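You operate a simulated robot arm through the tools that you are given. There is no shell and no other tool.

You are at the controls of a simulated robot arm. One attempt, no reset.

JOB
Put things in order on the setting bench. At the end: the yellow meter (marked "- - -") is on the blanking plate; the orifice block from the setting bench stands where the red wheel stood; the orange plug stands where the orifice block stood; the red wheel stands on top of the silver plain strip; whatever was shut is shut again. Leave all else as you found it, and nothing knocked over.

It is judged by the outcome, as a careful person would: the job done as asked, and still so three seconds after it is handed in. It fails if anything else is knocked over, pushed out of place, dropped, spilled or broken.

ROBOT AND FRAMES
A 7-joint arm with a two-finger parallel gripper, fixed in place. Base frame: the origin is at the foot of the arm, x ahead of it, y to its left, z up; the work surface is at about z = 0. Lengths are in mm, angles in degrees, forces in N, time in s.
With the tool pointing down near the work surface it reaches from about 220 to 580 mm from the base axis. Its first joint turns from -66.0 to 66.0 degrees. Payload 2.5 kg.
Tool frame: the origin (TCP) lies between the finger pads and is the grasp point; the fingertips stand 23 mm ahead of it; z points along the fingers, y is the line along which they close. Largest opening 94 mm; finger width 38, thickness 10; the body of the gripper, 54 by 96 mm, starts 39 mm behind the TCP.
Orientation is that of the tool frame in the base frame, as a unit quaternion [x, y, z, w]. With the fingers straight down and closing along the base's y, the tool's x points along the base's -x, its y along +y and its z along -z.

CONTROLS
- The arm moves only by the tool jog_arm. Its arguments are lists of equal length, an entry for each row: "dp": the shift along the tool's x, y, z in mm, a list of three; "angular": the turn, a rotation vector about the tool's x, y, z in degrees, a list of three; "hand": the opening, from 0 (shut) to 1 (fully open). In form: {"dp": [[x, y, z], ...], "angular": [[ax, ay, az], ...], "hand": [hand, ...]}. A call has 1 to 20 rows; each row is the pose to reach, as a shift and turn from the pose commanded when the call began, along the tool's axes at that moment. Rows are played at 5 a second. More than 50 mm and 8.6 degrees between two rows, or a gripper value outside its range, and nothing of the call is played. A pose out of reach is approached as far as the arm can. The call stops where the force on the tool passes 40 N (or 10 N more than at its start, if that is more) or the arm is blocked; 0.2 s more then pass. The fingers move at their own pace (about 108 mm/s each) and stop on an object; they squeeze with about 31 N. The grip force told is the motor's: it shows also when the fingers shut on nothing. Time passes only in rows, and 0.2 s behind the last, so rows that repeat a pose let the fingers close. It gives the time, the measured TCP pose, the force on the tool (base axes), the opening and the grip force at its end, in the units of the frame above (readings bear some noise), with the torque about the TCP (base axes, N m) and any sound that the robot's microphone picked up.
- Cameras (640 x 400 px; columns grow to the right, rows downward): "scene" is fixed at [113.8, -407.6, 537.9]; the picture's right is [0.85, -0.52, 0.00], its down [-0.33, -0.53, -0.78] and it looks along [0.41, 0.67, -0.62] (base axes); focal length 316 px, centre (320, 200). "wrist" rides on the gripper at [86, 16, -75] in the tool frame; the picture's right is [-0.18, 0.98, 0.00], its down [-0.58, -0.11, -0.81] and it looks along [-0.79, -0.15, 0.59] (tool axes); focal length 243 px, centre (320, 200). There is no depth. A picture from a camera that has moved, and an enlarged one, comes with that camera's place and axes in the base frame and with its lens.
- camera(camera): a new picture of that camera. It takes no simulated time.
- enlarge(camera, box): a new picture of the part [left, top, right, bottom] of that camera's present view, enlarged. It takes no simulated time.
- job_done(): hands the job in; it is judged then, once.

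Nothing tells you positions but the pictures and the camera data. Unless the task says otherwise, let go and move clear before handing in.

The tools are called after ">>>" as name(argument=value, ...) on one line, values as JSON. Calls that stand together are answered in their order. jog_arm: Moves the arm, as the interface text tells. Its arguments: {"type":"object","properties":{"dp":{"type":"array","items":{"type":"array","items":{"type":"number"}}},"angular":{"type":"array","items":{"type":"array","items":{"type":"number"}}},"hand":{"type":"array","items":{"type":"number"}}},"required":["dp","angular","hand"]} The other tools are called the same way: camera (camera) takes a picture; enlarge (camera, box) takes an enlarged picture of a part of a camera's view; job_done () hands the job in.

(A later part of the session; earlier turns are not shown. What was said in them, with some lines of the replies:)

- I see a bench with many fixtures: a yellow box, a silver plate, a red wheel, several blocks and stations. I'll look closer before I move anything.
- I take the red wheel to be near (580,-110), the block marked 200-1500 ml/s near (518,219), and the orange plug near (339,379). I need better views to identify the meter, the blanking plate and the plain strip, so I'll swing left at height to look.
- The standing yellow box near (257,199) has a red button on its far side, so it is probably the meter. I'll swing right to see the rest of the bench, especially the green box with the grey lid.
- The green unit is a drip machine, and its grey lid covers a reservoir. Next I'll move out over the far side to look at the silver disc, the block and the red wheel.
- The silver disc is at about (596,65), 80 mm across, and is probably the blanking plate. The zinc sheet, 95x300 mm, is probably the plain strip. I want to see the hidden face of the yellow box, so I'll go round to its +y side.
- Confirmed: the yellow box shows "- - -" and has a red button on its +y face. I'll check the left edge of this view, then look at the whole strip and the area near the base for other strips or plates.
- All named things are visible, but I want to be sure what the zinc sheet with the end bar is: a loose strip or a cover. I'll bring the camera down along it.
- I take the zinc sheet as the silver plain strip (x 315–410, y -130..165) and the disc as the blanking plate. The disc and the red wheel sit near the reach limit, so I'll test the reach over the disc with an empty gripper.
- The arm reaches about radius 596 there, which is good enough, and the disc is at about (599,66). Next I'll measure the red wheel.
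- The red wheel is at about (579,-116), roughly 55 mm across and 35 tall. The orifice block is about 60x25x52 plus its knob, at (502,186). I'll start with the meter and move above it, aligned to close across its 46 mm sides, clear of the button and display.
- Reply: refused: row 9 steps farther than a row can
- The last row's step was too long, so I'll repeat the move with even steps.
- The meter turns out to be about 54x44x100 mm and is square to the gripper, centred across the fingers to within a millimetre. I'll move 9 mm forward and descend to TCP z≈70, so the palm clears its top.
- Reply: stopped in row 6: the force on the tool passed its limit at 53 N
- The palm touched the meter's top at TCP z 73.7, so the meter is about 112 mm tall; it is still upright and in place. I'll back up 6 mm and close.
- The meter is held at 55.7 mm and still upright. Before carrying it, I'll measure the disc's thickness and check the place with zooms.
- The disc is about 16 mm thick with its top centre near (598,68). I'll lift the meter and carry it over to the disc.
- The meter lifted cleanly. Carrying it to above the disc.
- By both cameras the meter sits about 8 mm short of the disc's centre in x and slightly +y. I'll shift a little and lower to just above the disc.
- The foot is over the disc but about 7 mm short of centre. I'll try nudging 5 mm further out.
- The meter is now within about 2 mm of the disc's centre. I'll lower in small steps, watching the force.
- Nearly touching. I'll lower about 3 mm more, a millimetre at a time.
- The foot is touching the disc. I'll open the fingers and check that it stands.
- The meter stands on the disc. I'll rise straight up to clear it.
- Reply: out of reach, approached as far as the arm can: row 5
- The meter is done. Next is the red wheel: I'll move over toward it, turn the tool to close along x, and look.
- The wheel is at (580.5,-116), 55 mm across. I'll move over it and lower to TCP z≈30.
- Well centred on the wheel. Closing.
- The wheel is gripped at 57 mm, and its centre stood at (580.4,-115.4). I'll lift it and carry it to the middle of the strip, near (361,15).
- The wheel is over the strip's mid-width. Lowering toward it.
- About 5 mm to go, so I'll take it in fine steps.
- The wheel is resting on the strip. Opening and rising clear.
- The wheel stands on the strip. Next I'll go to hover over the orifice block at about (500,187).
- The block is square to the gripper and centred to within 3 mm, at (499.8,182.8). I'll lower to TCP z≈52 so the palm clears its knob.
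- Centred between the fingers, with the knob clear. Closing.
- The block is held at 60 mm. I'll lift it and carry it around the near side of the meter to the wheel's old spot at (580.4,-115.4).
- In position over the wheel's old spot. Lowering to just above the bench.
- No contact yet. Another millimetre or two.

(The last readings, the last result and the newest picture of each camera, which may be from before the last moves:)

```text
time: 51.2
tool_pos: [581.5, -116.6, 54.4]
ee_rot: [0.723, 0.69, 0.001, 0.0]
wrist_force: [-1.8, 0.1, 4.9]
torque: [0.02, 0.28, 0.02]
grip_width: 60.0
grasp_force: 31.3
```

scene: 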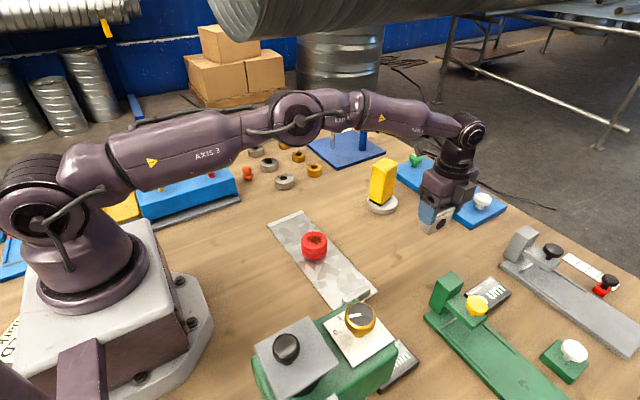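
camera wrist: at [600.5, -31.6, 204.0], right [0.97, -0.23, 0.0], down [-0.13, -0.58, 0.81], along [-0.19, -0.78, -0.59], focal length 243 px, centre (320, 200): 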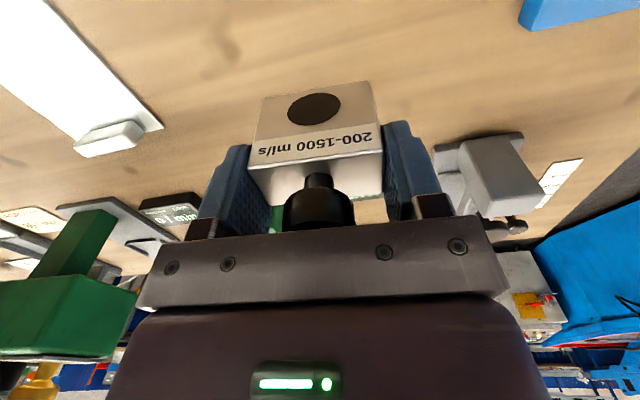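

The block is touching the bench. Releasing and rising clear.

>>> jog_arm(dp=[[0, 0, -0.3], [0, 0, -0.3], [0, 0, -0.3], [0, 0, -0.3]], angular=[[0, 0, 0], [0, 0, 0], [0, 0, 0], [0, 0, 0]], hand=[0.67, 0.77, 0.87, 0.95])

>>> jog_arm(dp=[[0, 0, -10], [0, 0, -30], [0, 0, -65], [0, 0, -105]], angular=[[0, 0, 0], [0, 0, 0], [0, 0, 0], [0, 0, 0]], hand=[0.95, 0.95, 0.95, 0.95])

>>> camera(camera="wrist")

>>> camera(camera="scene")

>>> enlarge(camera="wrist", box=[240, 20, 400, 140])

```text
time: 52.2
tool_pos: [580.6, -115.0, 52.5]
ee_rot: [0.723, 0.691, 0.001, 0.0]
wrist_force: [-0.1, -0.7, -1.0]
torque: [0.02, 0.0, -0.02]
grip_width: 89.1
grasp_force: 0.1
```

```text
time: 53.2
tool_pos: [581.1, -116.1, 158.8]
ee_rot: [0.722, 0.692, 0.001, 0.0]
wrist_force: [0.5, 0.1, -0.8]
torque: [0.01, 0.02, 0.03]
grip_width: 89.2
grasp_force: 0.1
```

```text
taken
camera wrist: at [601.1, -31.2, 233.8], right [0.97, -0.23, 0.0], down [-0.14, -0.58, 0.8], along [-0.18, -0.78, -0.59], focal length 243 px, centre (320, 200)
```

wrist: 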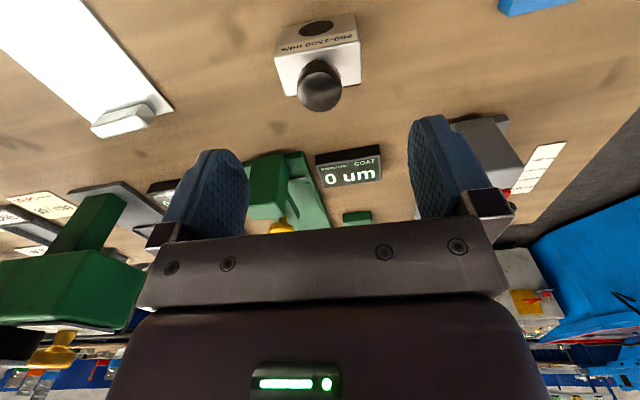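

```text
taken
```

scene: 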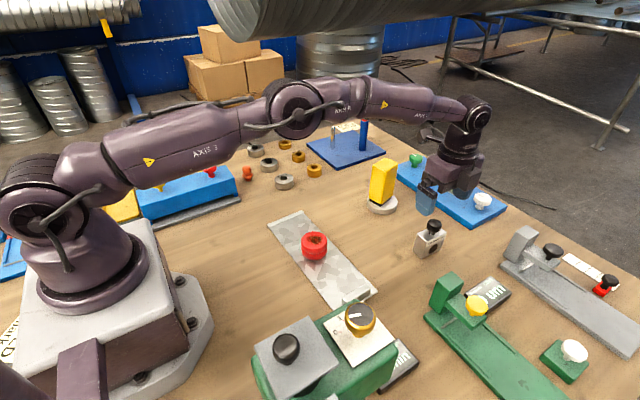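

```text
3.33 times, centred on (320, 80) of wrist
camera zoom: at [601.1, -31.2, 233.8], right [0.97, -0.23, 0.0], down [-0.14, -0.58, 0.8], along [-0.18, -0.78, -0.59], focal length 809 px, centre (320, 600)
```

zoom: 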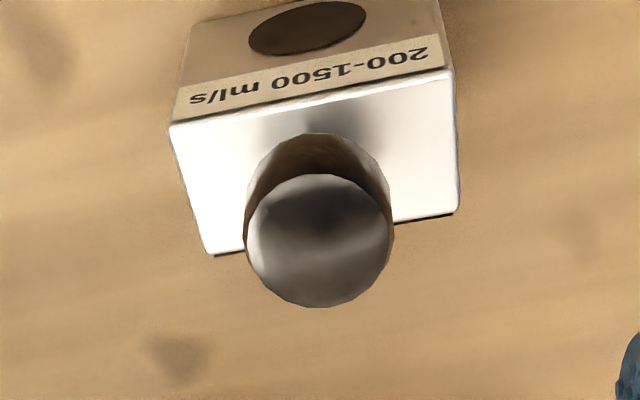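

The block stands on the wheel's spot. The last item is the orange plug, so I'll zoom in on it and its neighbours first.

>>> enlarge(camera="scene", box=[215, 145, 295, 195])

>>> enlarge(camera="scene", box=[235, 160, 259, 185])

>>> enlarge(camera="scene", box=[340, 150, 480, 265])

```text
8.00 times, centred on (255, 170) of scene
camera zoom: at [113.8, -407.6, 537.9], right [0.85, -0.52, 0.0], down [-0.33, -0.53, -0.78], along [0.41, 0.67, -0.62], focal length 2531 px, centre (840, 440)
```

zoom: 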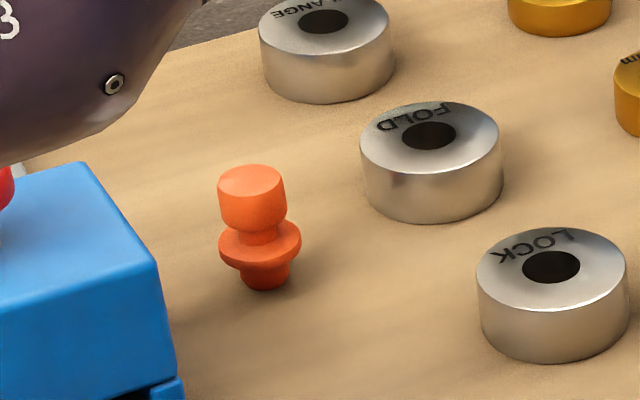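

```text
16.00 times, centred on (247, 172) of scene
camera zoom: at [113.8, -407.6, 537.9], right [0.85, -0.52, 0.0], down [-0.33, -0.53, -0.78], along [0.41, 0.67, -0.62], focal length 5061 px, centre (1488, 640)
```

zoom: 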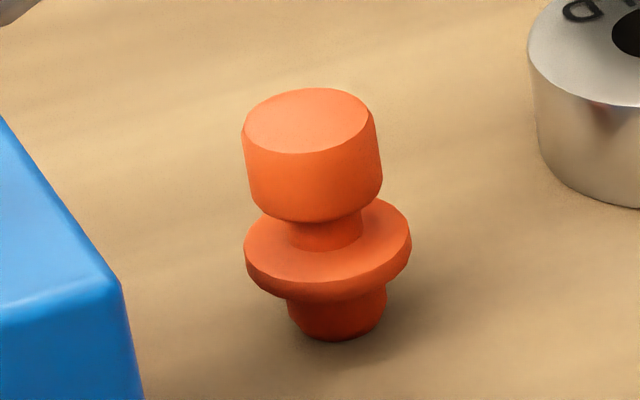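

```text
3.48 times, centred on (410, 208) of scene
camera zoom: at [113.8, -407.6, 537.9], right [0.85, -0.52, 0.0], down [-0.33, -0.53, -0.78], along [0.41, 0.67, -0.62], focal length 1100 px, centre (7, 174)
```

zoom: 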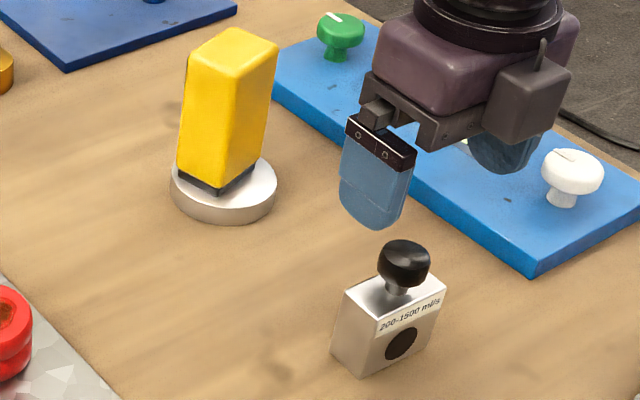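

The plug has a 25 mm cap (z 26–44) over a 30 mm flange, and stands near (340,367). I'll grip it by the cap with the tool turned so the camera clears the blue bar. First I'll travel there at height.

>>> jog_arm(dp=[[0, 0, -30], [36.3, -20.2, -30], [72.6, -40.4, -30], [108.8, -60.6, -30], [145.1, -80.8, -30], [181.4, -101, -30], [217.7, -121.2, -30], [253.9, -141.5, -30], [290.2, -161.7, -30], [326.5, -181.9, -30], [362.8, -202.1, -30], [399, -222.3, -30], [435.3, -242.5, -30], [471.6, -262.7, -30], [471.6, -262.7, -30]], angular=[[0, 0, 0], [0, 0, -5.6], [0, 0, -11.2], [0, 0, -16.8], [0, 0, -22.3], [0, 0, -27.9], [0, 0, -33.5], [0, 0, -39.1], [0, 0, -44.7], [0, 0, -50.3], [0, 0, -55.9], [0, 0, -61.4], [0, 0, -67], [0, 0, -72.6], [0, 0, -72.6]], hand=[0.95, 0.95, 0.95, 0.9, 0.9, 0.8, 0.8, 0.7, 0.65, 0.6, 0.6, 0.6, 0.6, 0.6, 0.6])

>>> camera(camera="wrist")

>>> enlarge(camera="wrist", box=[240, 0, 400, 120])

>>> camera(camera="scene")

```text
time: 56.5
tool_pos: [338.5, 366.6, 188.4]
ee_rot: [0.173, 0.985, 0.001, 0.0]
wrist_force: [-0.8, 0.6, -0.5]
torque: [0.0, 0.0, 0.02]
grip_width: 56.4
grasp_force: 0.1
```

```text
taken
camera wrist: at [263.2, 410.9, 264.2], right [0.51, 0.86, 0.0], down [0.51, -0.3, 0.81], along [0.69, -0.41, -0.59], focal length 243 px, centre (320, 200)
```

wrist: 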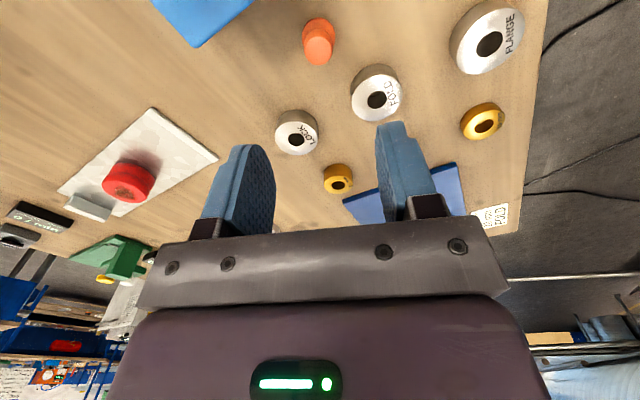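

```text
3.33 times, centred on (320, 60) of wrist
camera zoom: at [263.2, 410.9, 264.2], right [0.51, 0.86, 0.0], down [0.51, -0.3, 0.81], along [0.69, -0.41, -0.59], focal length 809 px, centre (320, 667)
```

zoom: 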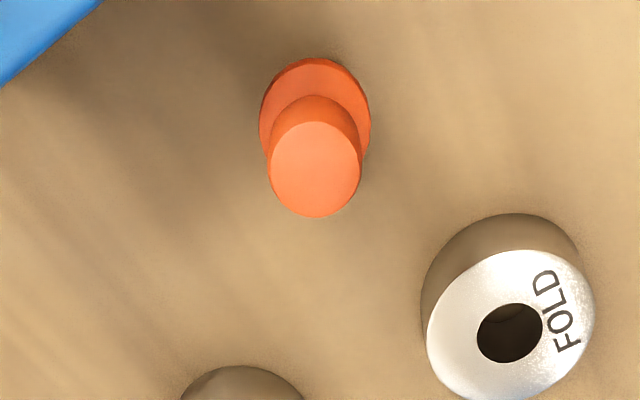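

```text
taken
```

scene: 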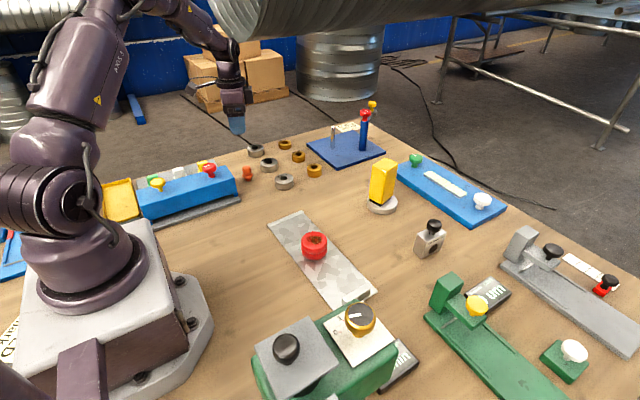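

The plug is within 3 mm of the tool axis. Centring on it and lowering to TCP z≈45 to take the cap.

>>> jog_arm(dp=[[-2.3, -1.7, 10], [-2.3, -1.7, 45], [-2.3, -1.7, 80], [-2.3, -1.7, 110], [-2.3, -1.7, 130], [-2.3, -1.7, 143], [-2.3, -1.7, 143]], angular=[[0, 0, 0], [0, 0, 0], [0, 0, 0], [0, 0, 0], [0, 0, 0], [0, 0, 0], [0, 0, 0]], hand=[0.6, 0.6, 0.6, 0.6, 0.6, 0.6, 0.6])

>>> camera(camera="wrist")

>>> enlarge(camera="scene", box=[215, 135, 295, 195])

```text
time: 58.0
tool_pos: [341.6, 365.5, 46.7]
ee_rot: [0.174, 0.985, 0.001, 0.0]
wrist_force: [0.2, -0.5, -0.3]
torque: [-0.01, 0.04, 0.04]
grip_width: 56.6
grasp_force: 0.0
```

```text
taken
camera wrist: at [265.6, 409.0, 121.9], right [0.51, 0.86, 0.0], down [0.51, -0.3, 0.81], along [0.69, -0.41, -0.59], focal length 243 px, centre (320, 200)
```

wrist: 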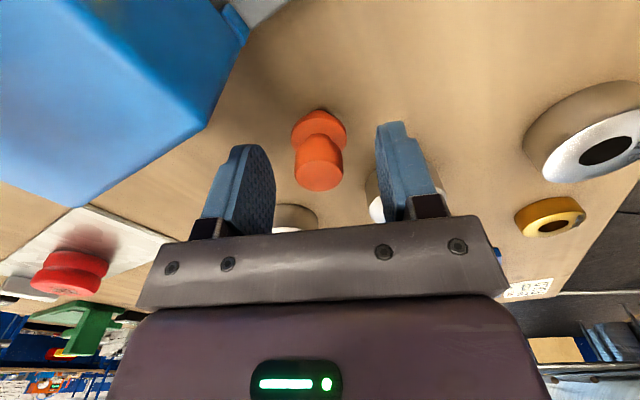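

```text
6.67 times, centred on (255, 165) of scene
camera zoom: at [113.8, -407.6, 537.9], right [0.85, -0.52, 0.0], down [-0.33, -0.53, -0.78], along [0.41, 0.67, -0.62], focal length 2109 px, centre (753, 433)
```

zoom: 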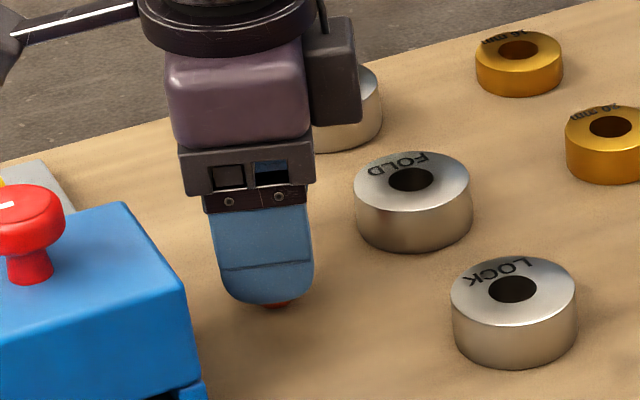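

The cap is centred between the fingers. Closing gently.

>>> jog_arm(dp=[[0, 0, 0], [0, 0, 0], [0, 0, 0], [0, 0, 0], [0, 0, 0]], angular=[[0, 0, 0], [0, 0, 0], [0, 0, 0], [0, 0, 0], [0, 0, 0]], hand=[0.45, 0.35, 0.15, 0.15, 0.15])

>>> camera(camera="wrist")

>>> enlarge(camera="wrist", box=[240, 80, 400, 220])

```text
time: 59.2
tool_pos: [341.8, 365.0, 46.6]
ee_rot: [0.174, 0.985, 0.001, 0.001]
wrist_force: [-1.9, -1.0, 1.1]
torque: [-0.04, -0.01, -0.01]
grip_width: 22.6
grasp_force: 30.6
```

```text
taken
camera wrist: at [265.6, 408.9, 122.1], right [0.51, 0.86, 0.0], down [0.51, -0.3, 0.81], along [0.69, -0.41, -0.59], focal length 243 px, centre (320, 200)
```

wrist: 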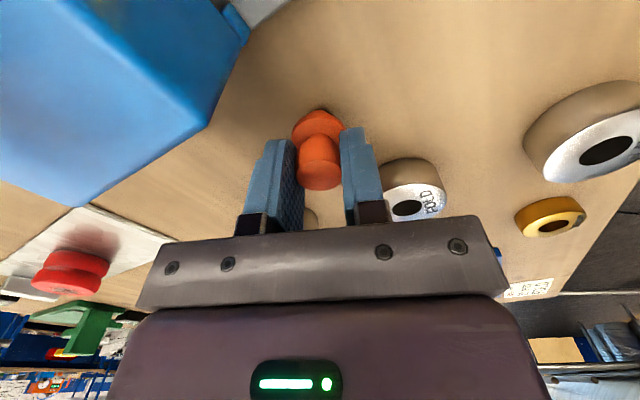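

```text
2.86 times, centred on (320, 150) of wrist
camera zoom: at [265.6, 408.9, 122.1], right [0.51, 0.86, 0.0], down [0.51, -0.3, 0.81], along [0.69, -0.41, -0.59], focal length 693 px, centre (320, 343)
```

zoom: 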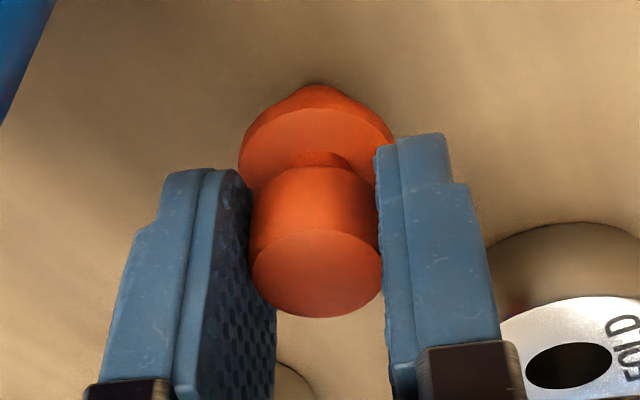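

The plug is held squarely by its cap. I'll lift it and carry it to the block's old spot at (499.7,182.8).

>>> jog_arm(dp=[[0, 0, -6], [0, 0, -20], [0, 0, -42], [0, 0, -65], [-21, -11.7, -65], [-42.2, -23.5, -65], [-63.3, -35.2, -65], [-84.4, -47, -65], [-105.5, -58.7, -65], [-126.5, -70.4, -65], [-147.6, -82.2, -65], [-168.7, -93.9, -65], [-189.8, -105.7, -65], [-210.9, -117.4, -65], [-210.9, -117.4, -65]], angular=[[0, 0, 0], [0, 0, 0], [0, 0, 0], [0, 0, 0], [0, 0, 0], [0, 0, 0], [0, 0, 0], [0, 0, 0], [0, 0, 0], [0, 0, 0], [0, 0, 0], [0, 0, 0], [0, 0, 0], [0, 0, 0], [0, 0, 0]], hand=[0.15, 0.15, 0.15, 0.15, 0.15, 0.15, 0.15, 0.15, 0.15, 0.15, 0.15, 0.15, 0.15, 0.15, 0.15])

>>> enlarge(camera="wrist", box=[240, 60, 400, 220])

>>> enlarge(camera="scene", box=[270, 110, 398, 210])

```text
time: 62.5
tool_pos: [500.5, 182.5, 110.3]
ee_rot: [0.174, 0.985, 0.001, 0.0]
wrist_force: [0.4, -0.2, -1.3]
torque: [0.01, 0.0, -0.03]
grip_width: 22.6
grasp_force: 30.4
```

```text
2.50 times, centred on (320, 140) of wrist
camera zoom: at [424.6, 226.7, 186.0], right [0.51, 0.86, 0.0], down [0.51, -0.3, 0.81], along [0.69, -0.41, -0.59], focal length 606 px, centre (320, 350)
```

zoom: 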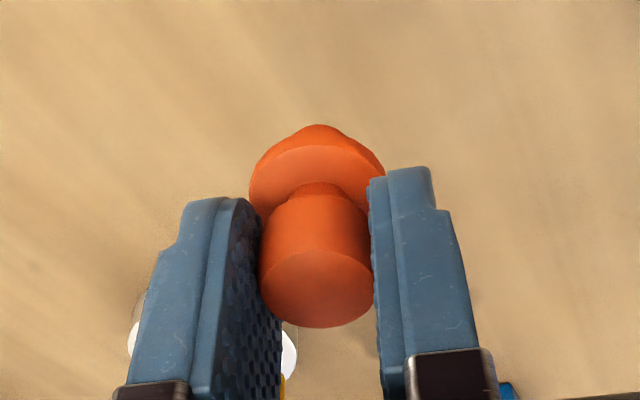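

```text
4.00 times, centred on (334, 160) of scene
camera zoom: at [113.8, -407.7, 537.9], right [0.85, -0.52, 0.0], down [-0.33, -0.53, -0.78], along [0.41, 0.67, -0.62], focal length 1265 px, centre (264, 360)
```

zoom: 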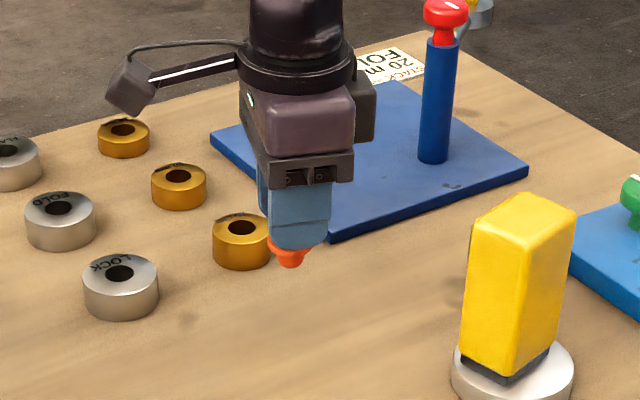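

The plug hangs upright over the spot. Lowering to just above the bench.

>>> jog_arm(dp=[[0, 0, 15], [0, 0, 32], [0, 0, 48], [0, 0, 58], [0, 0, 61], [0, 0, 61]], angular=[[0, 0, 0], [0, 0, 0], [0, 0, 0], [0, 0, 0], [0, 0, 0], [0, 0, 0]], hand=[0.15, 0.15, 0.15, 0.15, 0.15, 0.15])

>>> enlarge(camera="scene", box=[290, 145, 370, 205])

```text
time: 63.9
tool_pos: [500.1, 182.2, 50.5]
ee_rot: [0.174, 0.985, 0.001, 0.0]
wrist_force: [1.5, -0.6, -0.8]
torque: [0.03, -0.02, -0.01]
grip_width: 22.8
grasp_force: 30.7
```

```text
6.67 times, centred on (330, 175) of scene
camera zoom: at [113.8, -407.6, 537.9], right [0.85, -0.52, 0.0], down [-0.33, -0.53, -0.78], along [0.41, 0.67, -0.62], focal length 2109 px, centre (253, 367)
```

zoom: 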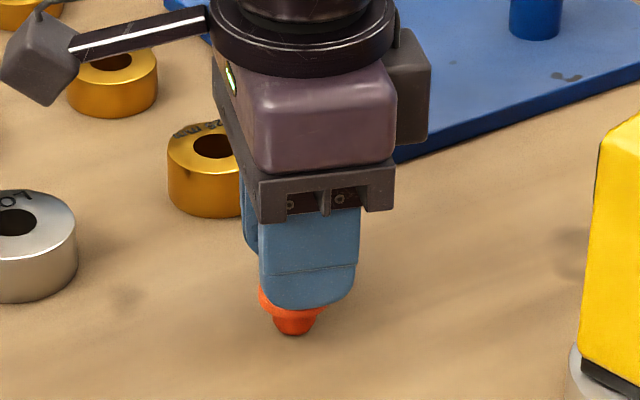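

The base lines up with the old block centre to about a millimetre. Now fine steps to contact.

>>> jog_arm(dp=[[0, 0, 1], [0, 0, 2], [0, 0, 3], [0, 0, 3]], angular=[[0, 0, 0], [0, 0, 0], [0, 0, 0], [0, 0, 0]], hand=[0.15, 0.15, 0.15, 0.15])

>>> enlarge(camera="scene", box=[310, 165, 350, 195])

```text
time: 64.8
tool_pos: [499.9, 182.7, 46.0]
ee_rot: [0.173, 0.985, 0.001, 0.0]
wrist_force: [-0.4, 0.6, -0.5]
torque: [-0.03, 0.0, 0.0]
grip_width: 22.5
grasp_force: 30.8
```

```text
13.33 times, centred on (330, 180) of scene
camera zoom: at [113.8, -407.6, 537.9], right [0.85, -0.52, 0.0], down [-0.33, -0.53, -0.78], along [0.41, 0.67, -0.62], focal length 4218 px, centre (187, 467)
```

zoom: 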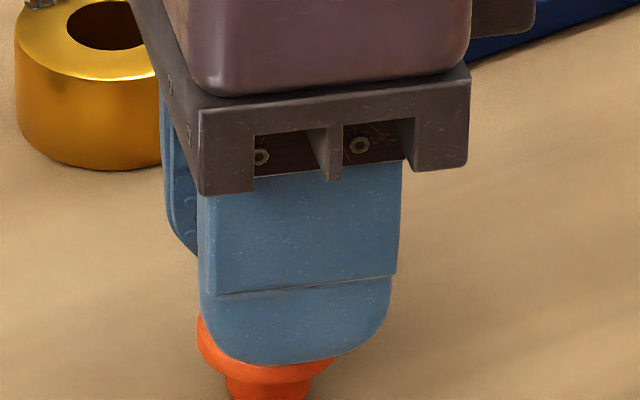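

No contact force yet. I'll go down half a millimetre at a time.

>>> jog_arm(dp=[[0, 0, 0.5], [0, 0, 1], [0, 0, 1]], angular=[[0, 0, 0], [0, 0, 0], [0, 0, 0]], hand=[0.15, 0.15, 0.15])

>>> enlarge(camera="scene", box=[314, 175, 346, 199])

```text
time: 65.7
tool_pos: [499.4, 184.0, 45.7]
ee_rot: [0.174, 0.985, 0.002, 0.0]
wrist_force: [-1.9, -0.7, 8.7]
torque: [-0.04, 0.08, -0.01]
grip_width: 22.6
grasp_force: 30.4
```

```text
16.00 times, centred on (330, 187) of scene
camera zoom: at [113.7, -407.7, 537.9], right [0.85, -0.52, 0.0], down [-0.33, -0.53, -0.78], along [0.41, 0.67, -0.62], focal length 5061 px, centre (160, 408)
```

zoom: 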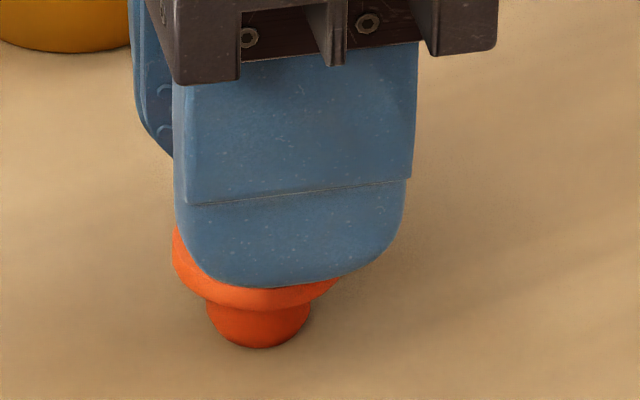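

In contact. I'll relieve the pressure slightly and release.

>>> jog_arm(dp=[[0, 0, -0.5], [0, 0, -0.5], [0, 0, -0.5], [0, 0, -0.5], [0, 0, -0.5]], angular=[[0, 0, 0], [0, 0, 0], [0, 0, 0], [0, 0, 0], [0, 0, 0]], hand=[0.15, 0.3, 0.42, 0.55, 0.6])

>>> enlarge(camera="wrist", box=[240, 60, 400, 220])

>>> enlarge(camera="scene", box=[290, 145, 370, 205])

```text
time: 66.8
tool_pos: [498.3, 182.6, 47.5]
ee_rot: [0.174, 0.985, 0.001, -0.001]
wrist_force: [-0.5, 0.1, -0.3]
torque: [0.01, -0.02, 0.02]
grip_width: 56.2
grasp_force: 0.0
```

```text
2.50 times, centred on (320, 140) of wrist
camera zoom: at [423.6, 226.4, 121.8], right [0.51, 0.86, 0.0], down [0.51, -0.3, 0.81], along [0.69, -0.41, -0.59], focal length 606 px, centre (320, 350)
```

zoom: 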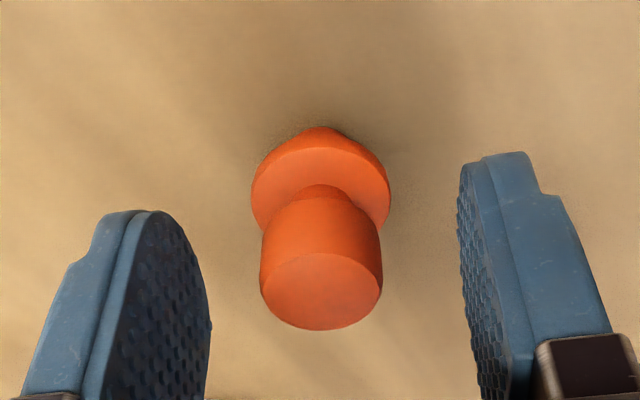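

```text
6.67 times, centred on (330, 175) of scene
camera zoom: at [113.8, -407.6, 537.9], right [0.85, -0.52, 0.0], down [-0.33, -0.53, -0.78], along [0.41, 0.67, -0.62], focal length 2109 px, centre (253, 367)
```

zoom: 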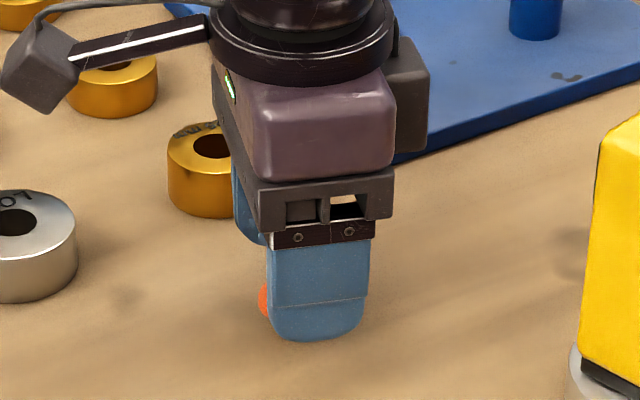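

The plug stands free between the fingers. I'll rise clear and retreat so I can see the whole bench.

>>> jog_arm(dp=[[0, 0, -10], [0, 0, -30], [0, 0, -60], [0, 0, -100], [0, 0, -140], [35, -20, -150], [75, -40, -160], [115, -60, -165], [115, -60, -165]], angular=[[0, 0, 0], [0, 0, 0], [0, 0, 0], [0, 0, 0], [0, 0, 0], [0, 0, 0], [0, 0, 0], [0, 0, 0], [0, 0, 0]], hand=[0.6, 0.6, 0.6, 0.6, 0.6, 0.6, 0.6, 0.6, 0.6])

>>> camera(camera="scene")

>>> enlarge(camera="scene", box=[225, 120, 465, 275])

>>> camera(camera="wrist")

```text
time: 68.8
tool_pos: [370.4, 163.8, 210.4]
ee_rot: [0.173, 0.985, 0.002, 0.0]
wrist_force: [-0.3, 0.2, -0.3]
torque: [-0.04, 0.01, 0.02]
grip_width: 56.4
grasp_force: 0.2
```

```text
taken
```

scene: 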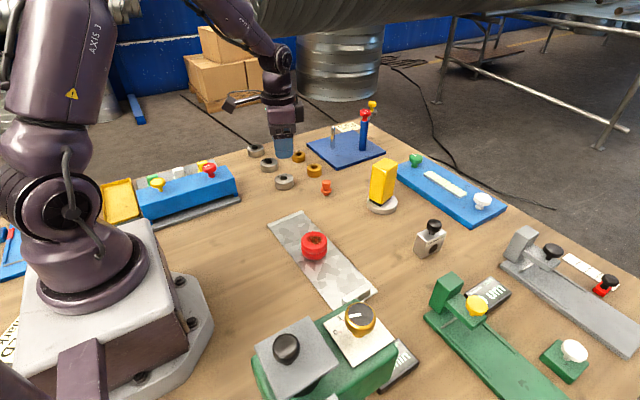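

```text
2.58 times, centred on (345, 198) of scene
camera zoom: at [113.7, -407.6, 537.9], right [0.85, -0.52, 0.0], down [-0.33, -0.53, -0.78], along [0.41, 0.67, -0.62], focal length 816 px, centre (256, 206)
```

zoom: 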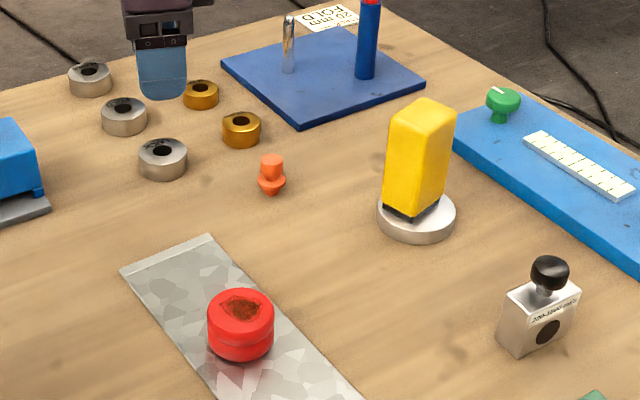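

```text
taken
camera wrist: at [294.5, 208.8, 286.0], right [0.51, 0.86, 0.0], down [0.51, -0.3, 0.81], along [0.69, -0.41, -0.59], focal length 243 px, centre (320, 200)
```

wrist: 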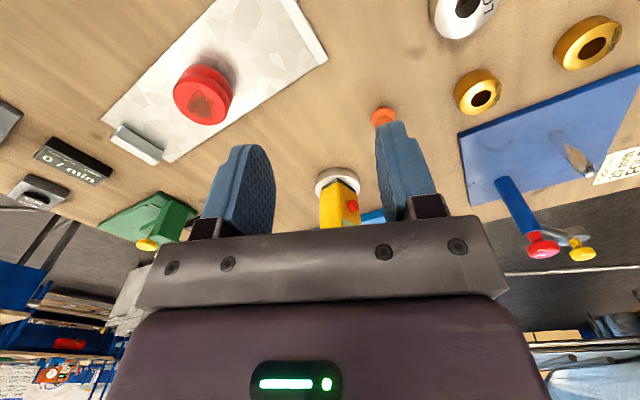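

Everything appears placed. I'll do a final check of the meter's face, the drip unit and the other fixtures against the start.

>>> enlarge(camera="wrist", box=[290, 150, 390, 230])

>>> enlarge(camera="scene", box=[230, 200, 450, 400])

>>> enlarge(camera="scene", box=[80, 110, 280, 235])

>>> enlarge(camera="wrist", box=[90, 0, 350, 170])

```text
5.00 times, centred on (340, 190) of wrist
camera zoom: at [294.5, 208.8, 286.0], right [0.51, 0.86, 0.0], down [0.51, -0.3, 0.81], along [0.69, -0.41, -0.59], focal length 1213 px, centre (220, 250)
```

zoom: 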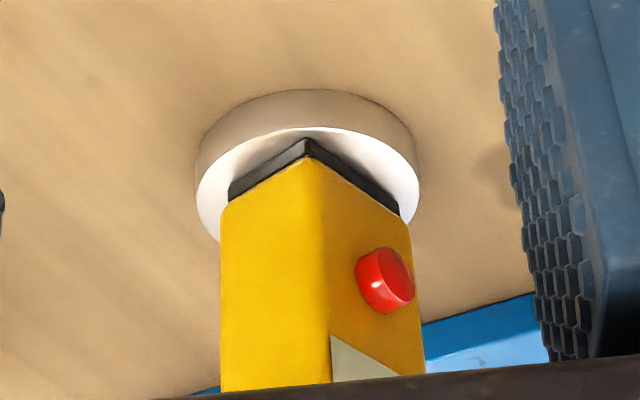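

```text
2.00 times, centred on (340, 300) of scene
camera zoom: at [113.7, -407.6, 537.9], right [0.85, -0.52, 0.0], down [-0.33, -0.53, -0.78], along [0.41, 0.67, -0.62], focal length 633 px, centre (280, 0)
```

zoom: 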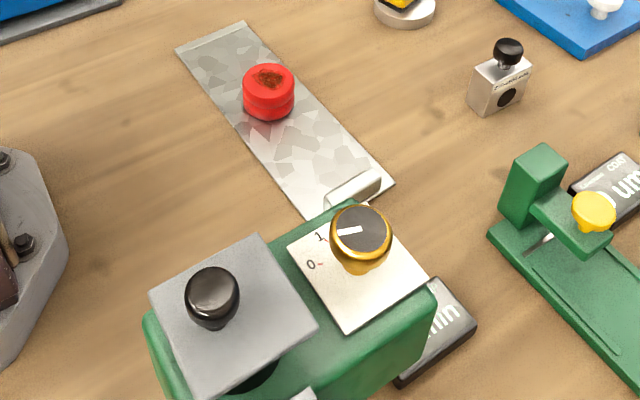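

```text
3.20 times, centred on (180, 172) of scene
camera zoom: at [113.7, -407.6, 537.9], right [0.85, -0.52, 0.0], down [-0.33, -0.53, -0.78], along [0.41, 0.67, -0.62], focal length 1012 px, centre (768, 288)
```

zoom: 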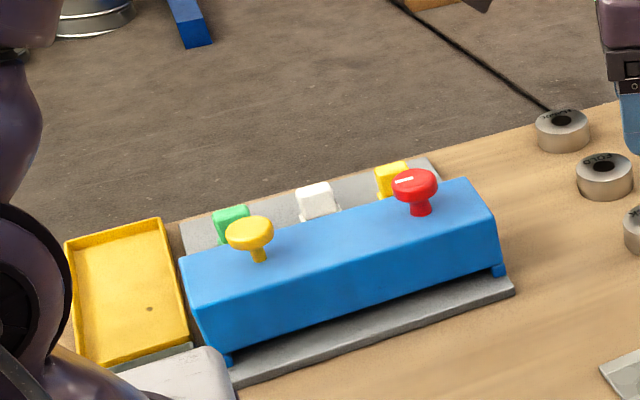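

```text
2.35 times, centred on (220, 85) of wrist
camera zoom: at [294.5, 208.8, 286.0], right [0.51, 0.86, 0.0], down [0.51, -0.3, 0.81], along [0.69, -0.41, -0.59], focal length 571 px, centre (555, 471)
```

zoom: 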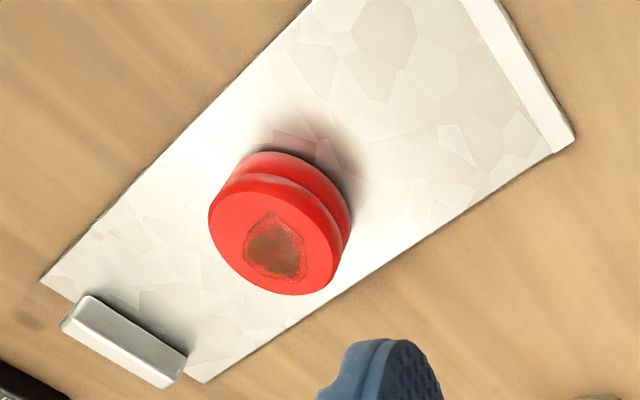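

The final check matches the request:
- **Meter:** upright on the silver disc, which I took as the blanking plate.
- **Red wheel:** on the zinc strip, which I took as the silver plain strip.
- **Orifice block:** on the wheel's old spot.
- **Orange plug:** on the block's old spot.

I opened nothing, the other fixtures look unmoved, and the arm is clear, so I'm handing it in.

>>> job_done()

```text
The job is handed in.
```

The job is handed in. All four items were in place, and the fixtures I rechecked looked as they did at the start.

| Item | Where it is now |
|---|---|
| Yellow meter ("- - -") | Upright on the round silver disc, about 2 mm off its centre |
| Red wheel | On the zinc strip, near the middle of its width |
| Orifice block (200-1500 ml/s) | On the wheel's old spot, within about 1 mm |
| Orange plug | On the block's old spot, within about 1–2 mm |

- **Identification:** nothing on the bench was labelled "blanking plate" or "silver plain strip". I took the round silver disc as the plate and the zinc sheet as the strip, because nothing else in reach fitted.
- **Contact with the meter:** while lowering to grip it, the palm pressed on the meter's top and the force reached 53 N. The meter stayed upright and in place, and I kept the fingers off its button and display.
- **Shut things:** I opened nothing, so there was nothing to shut again.
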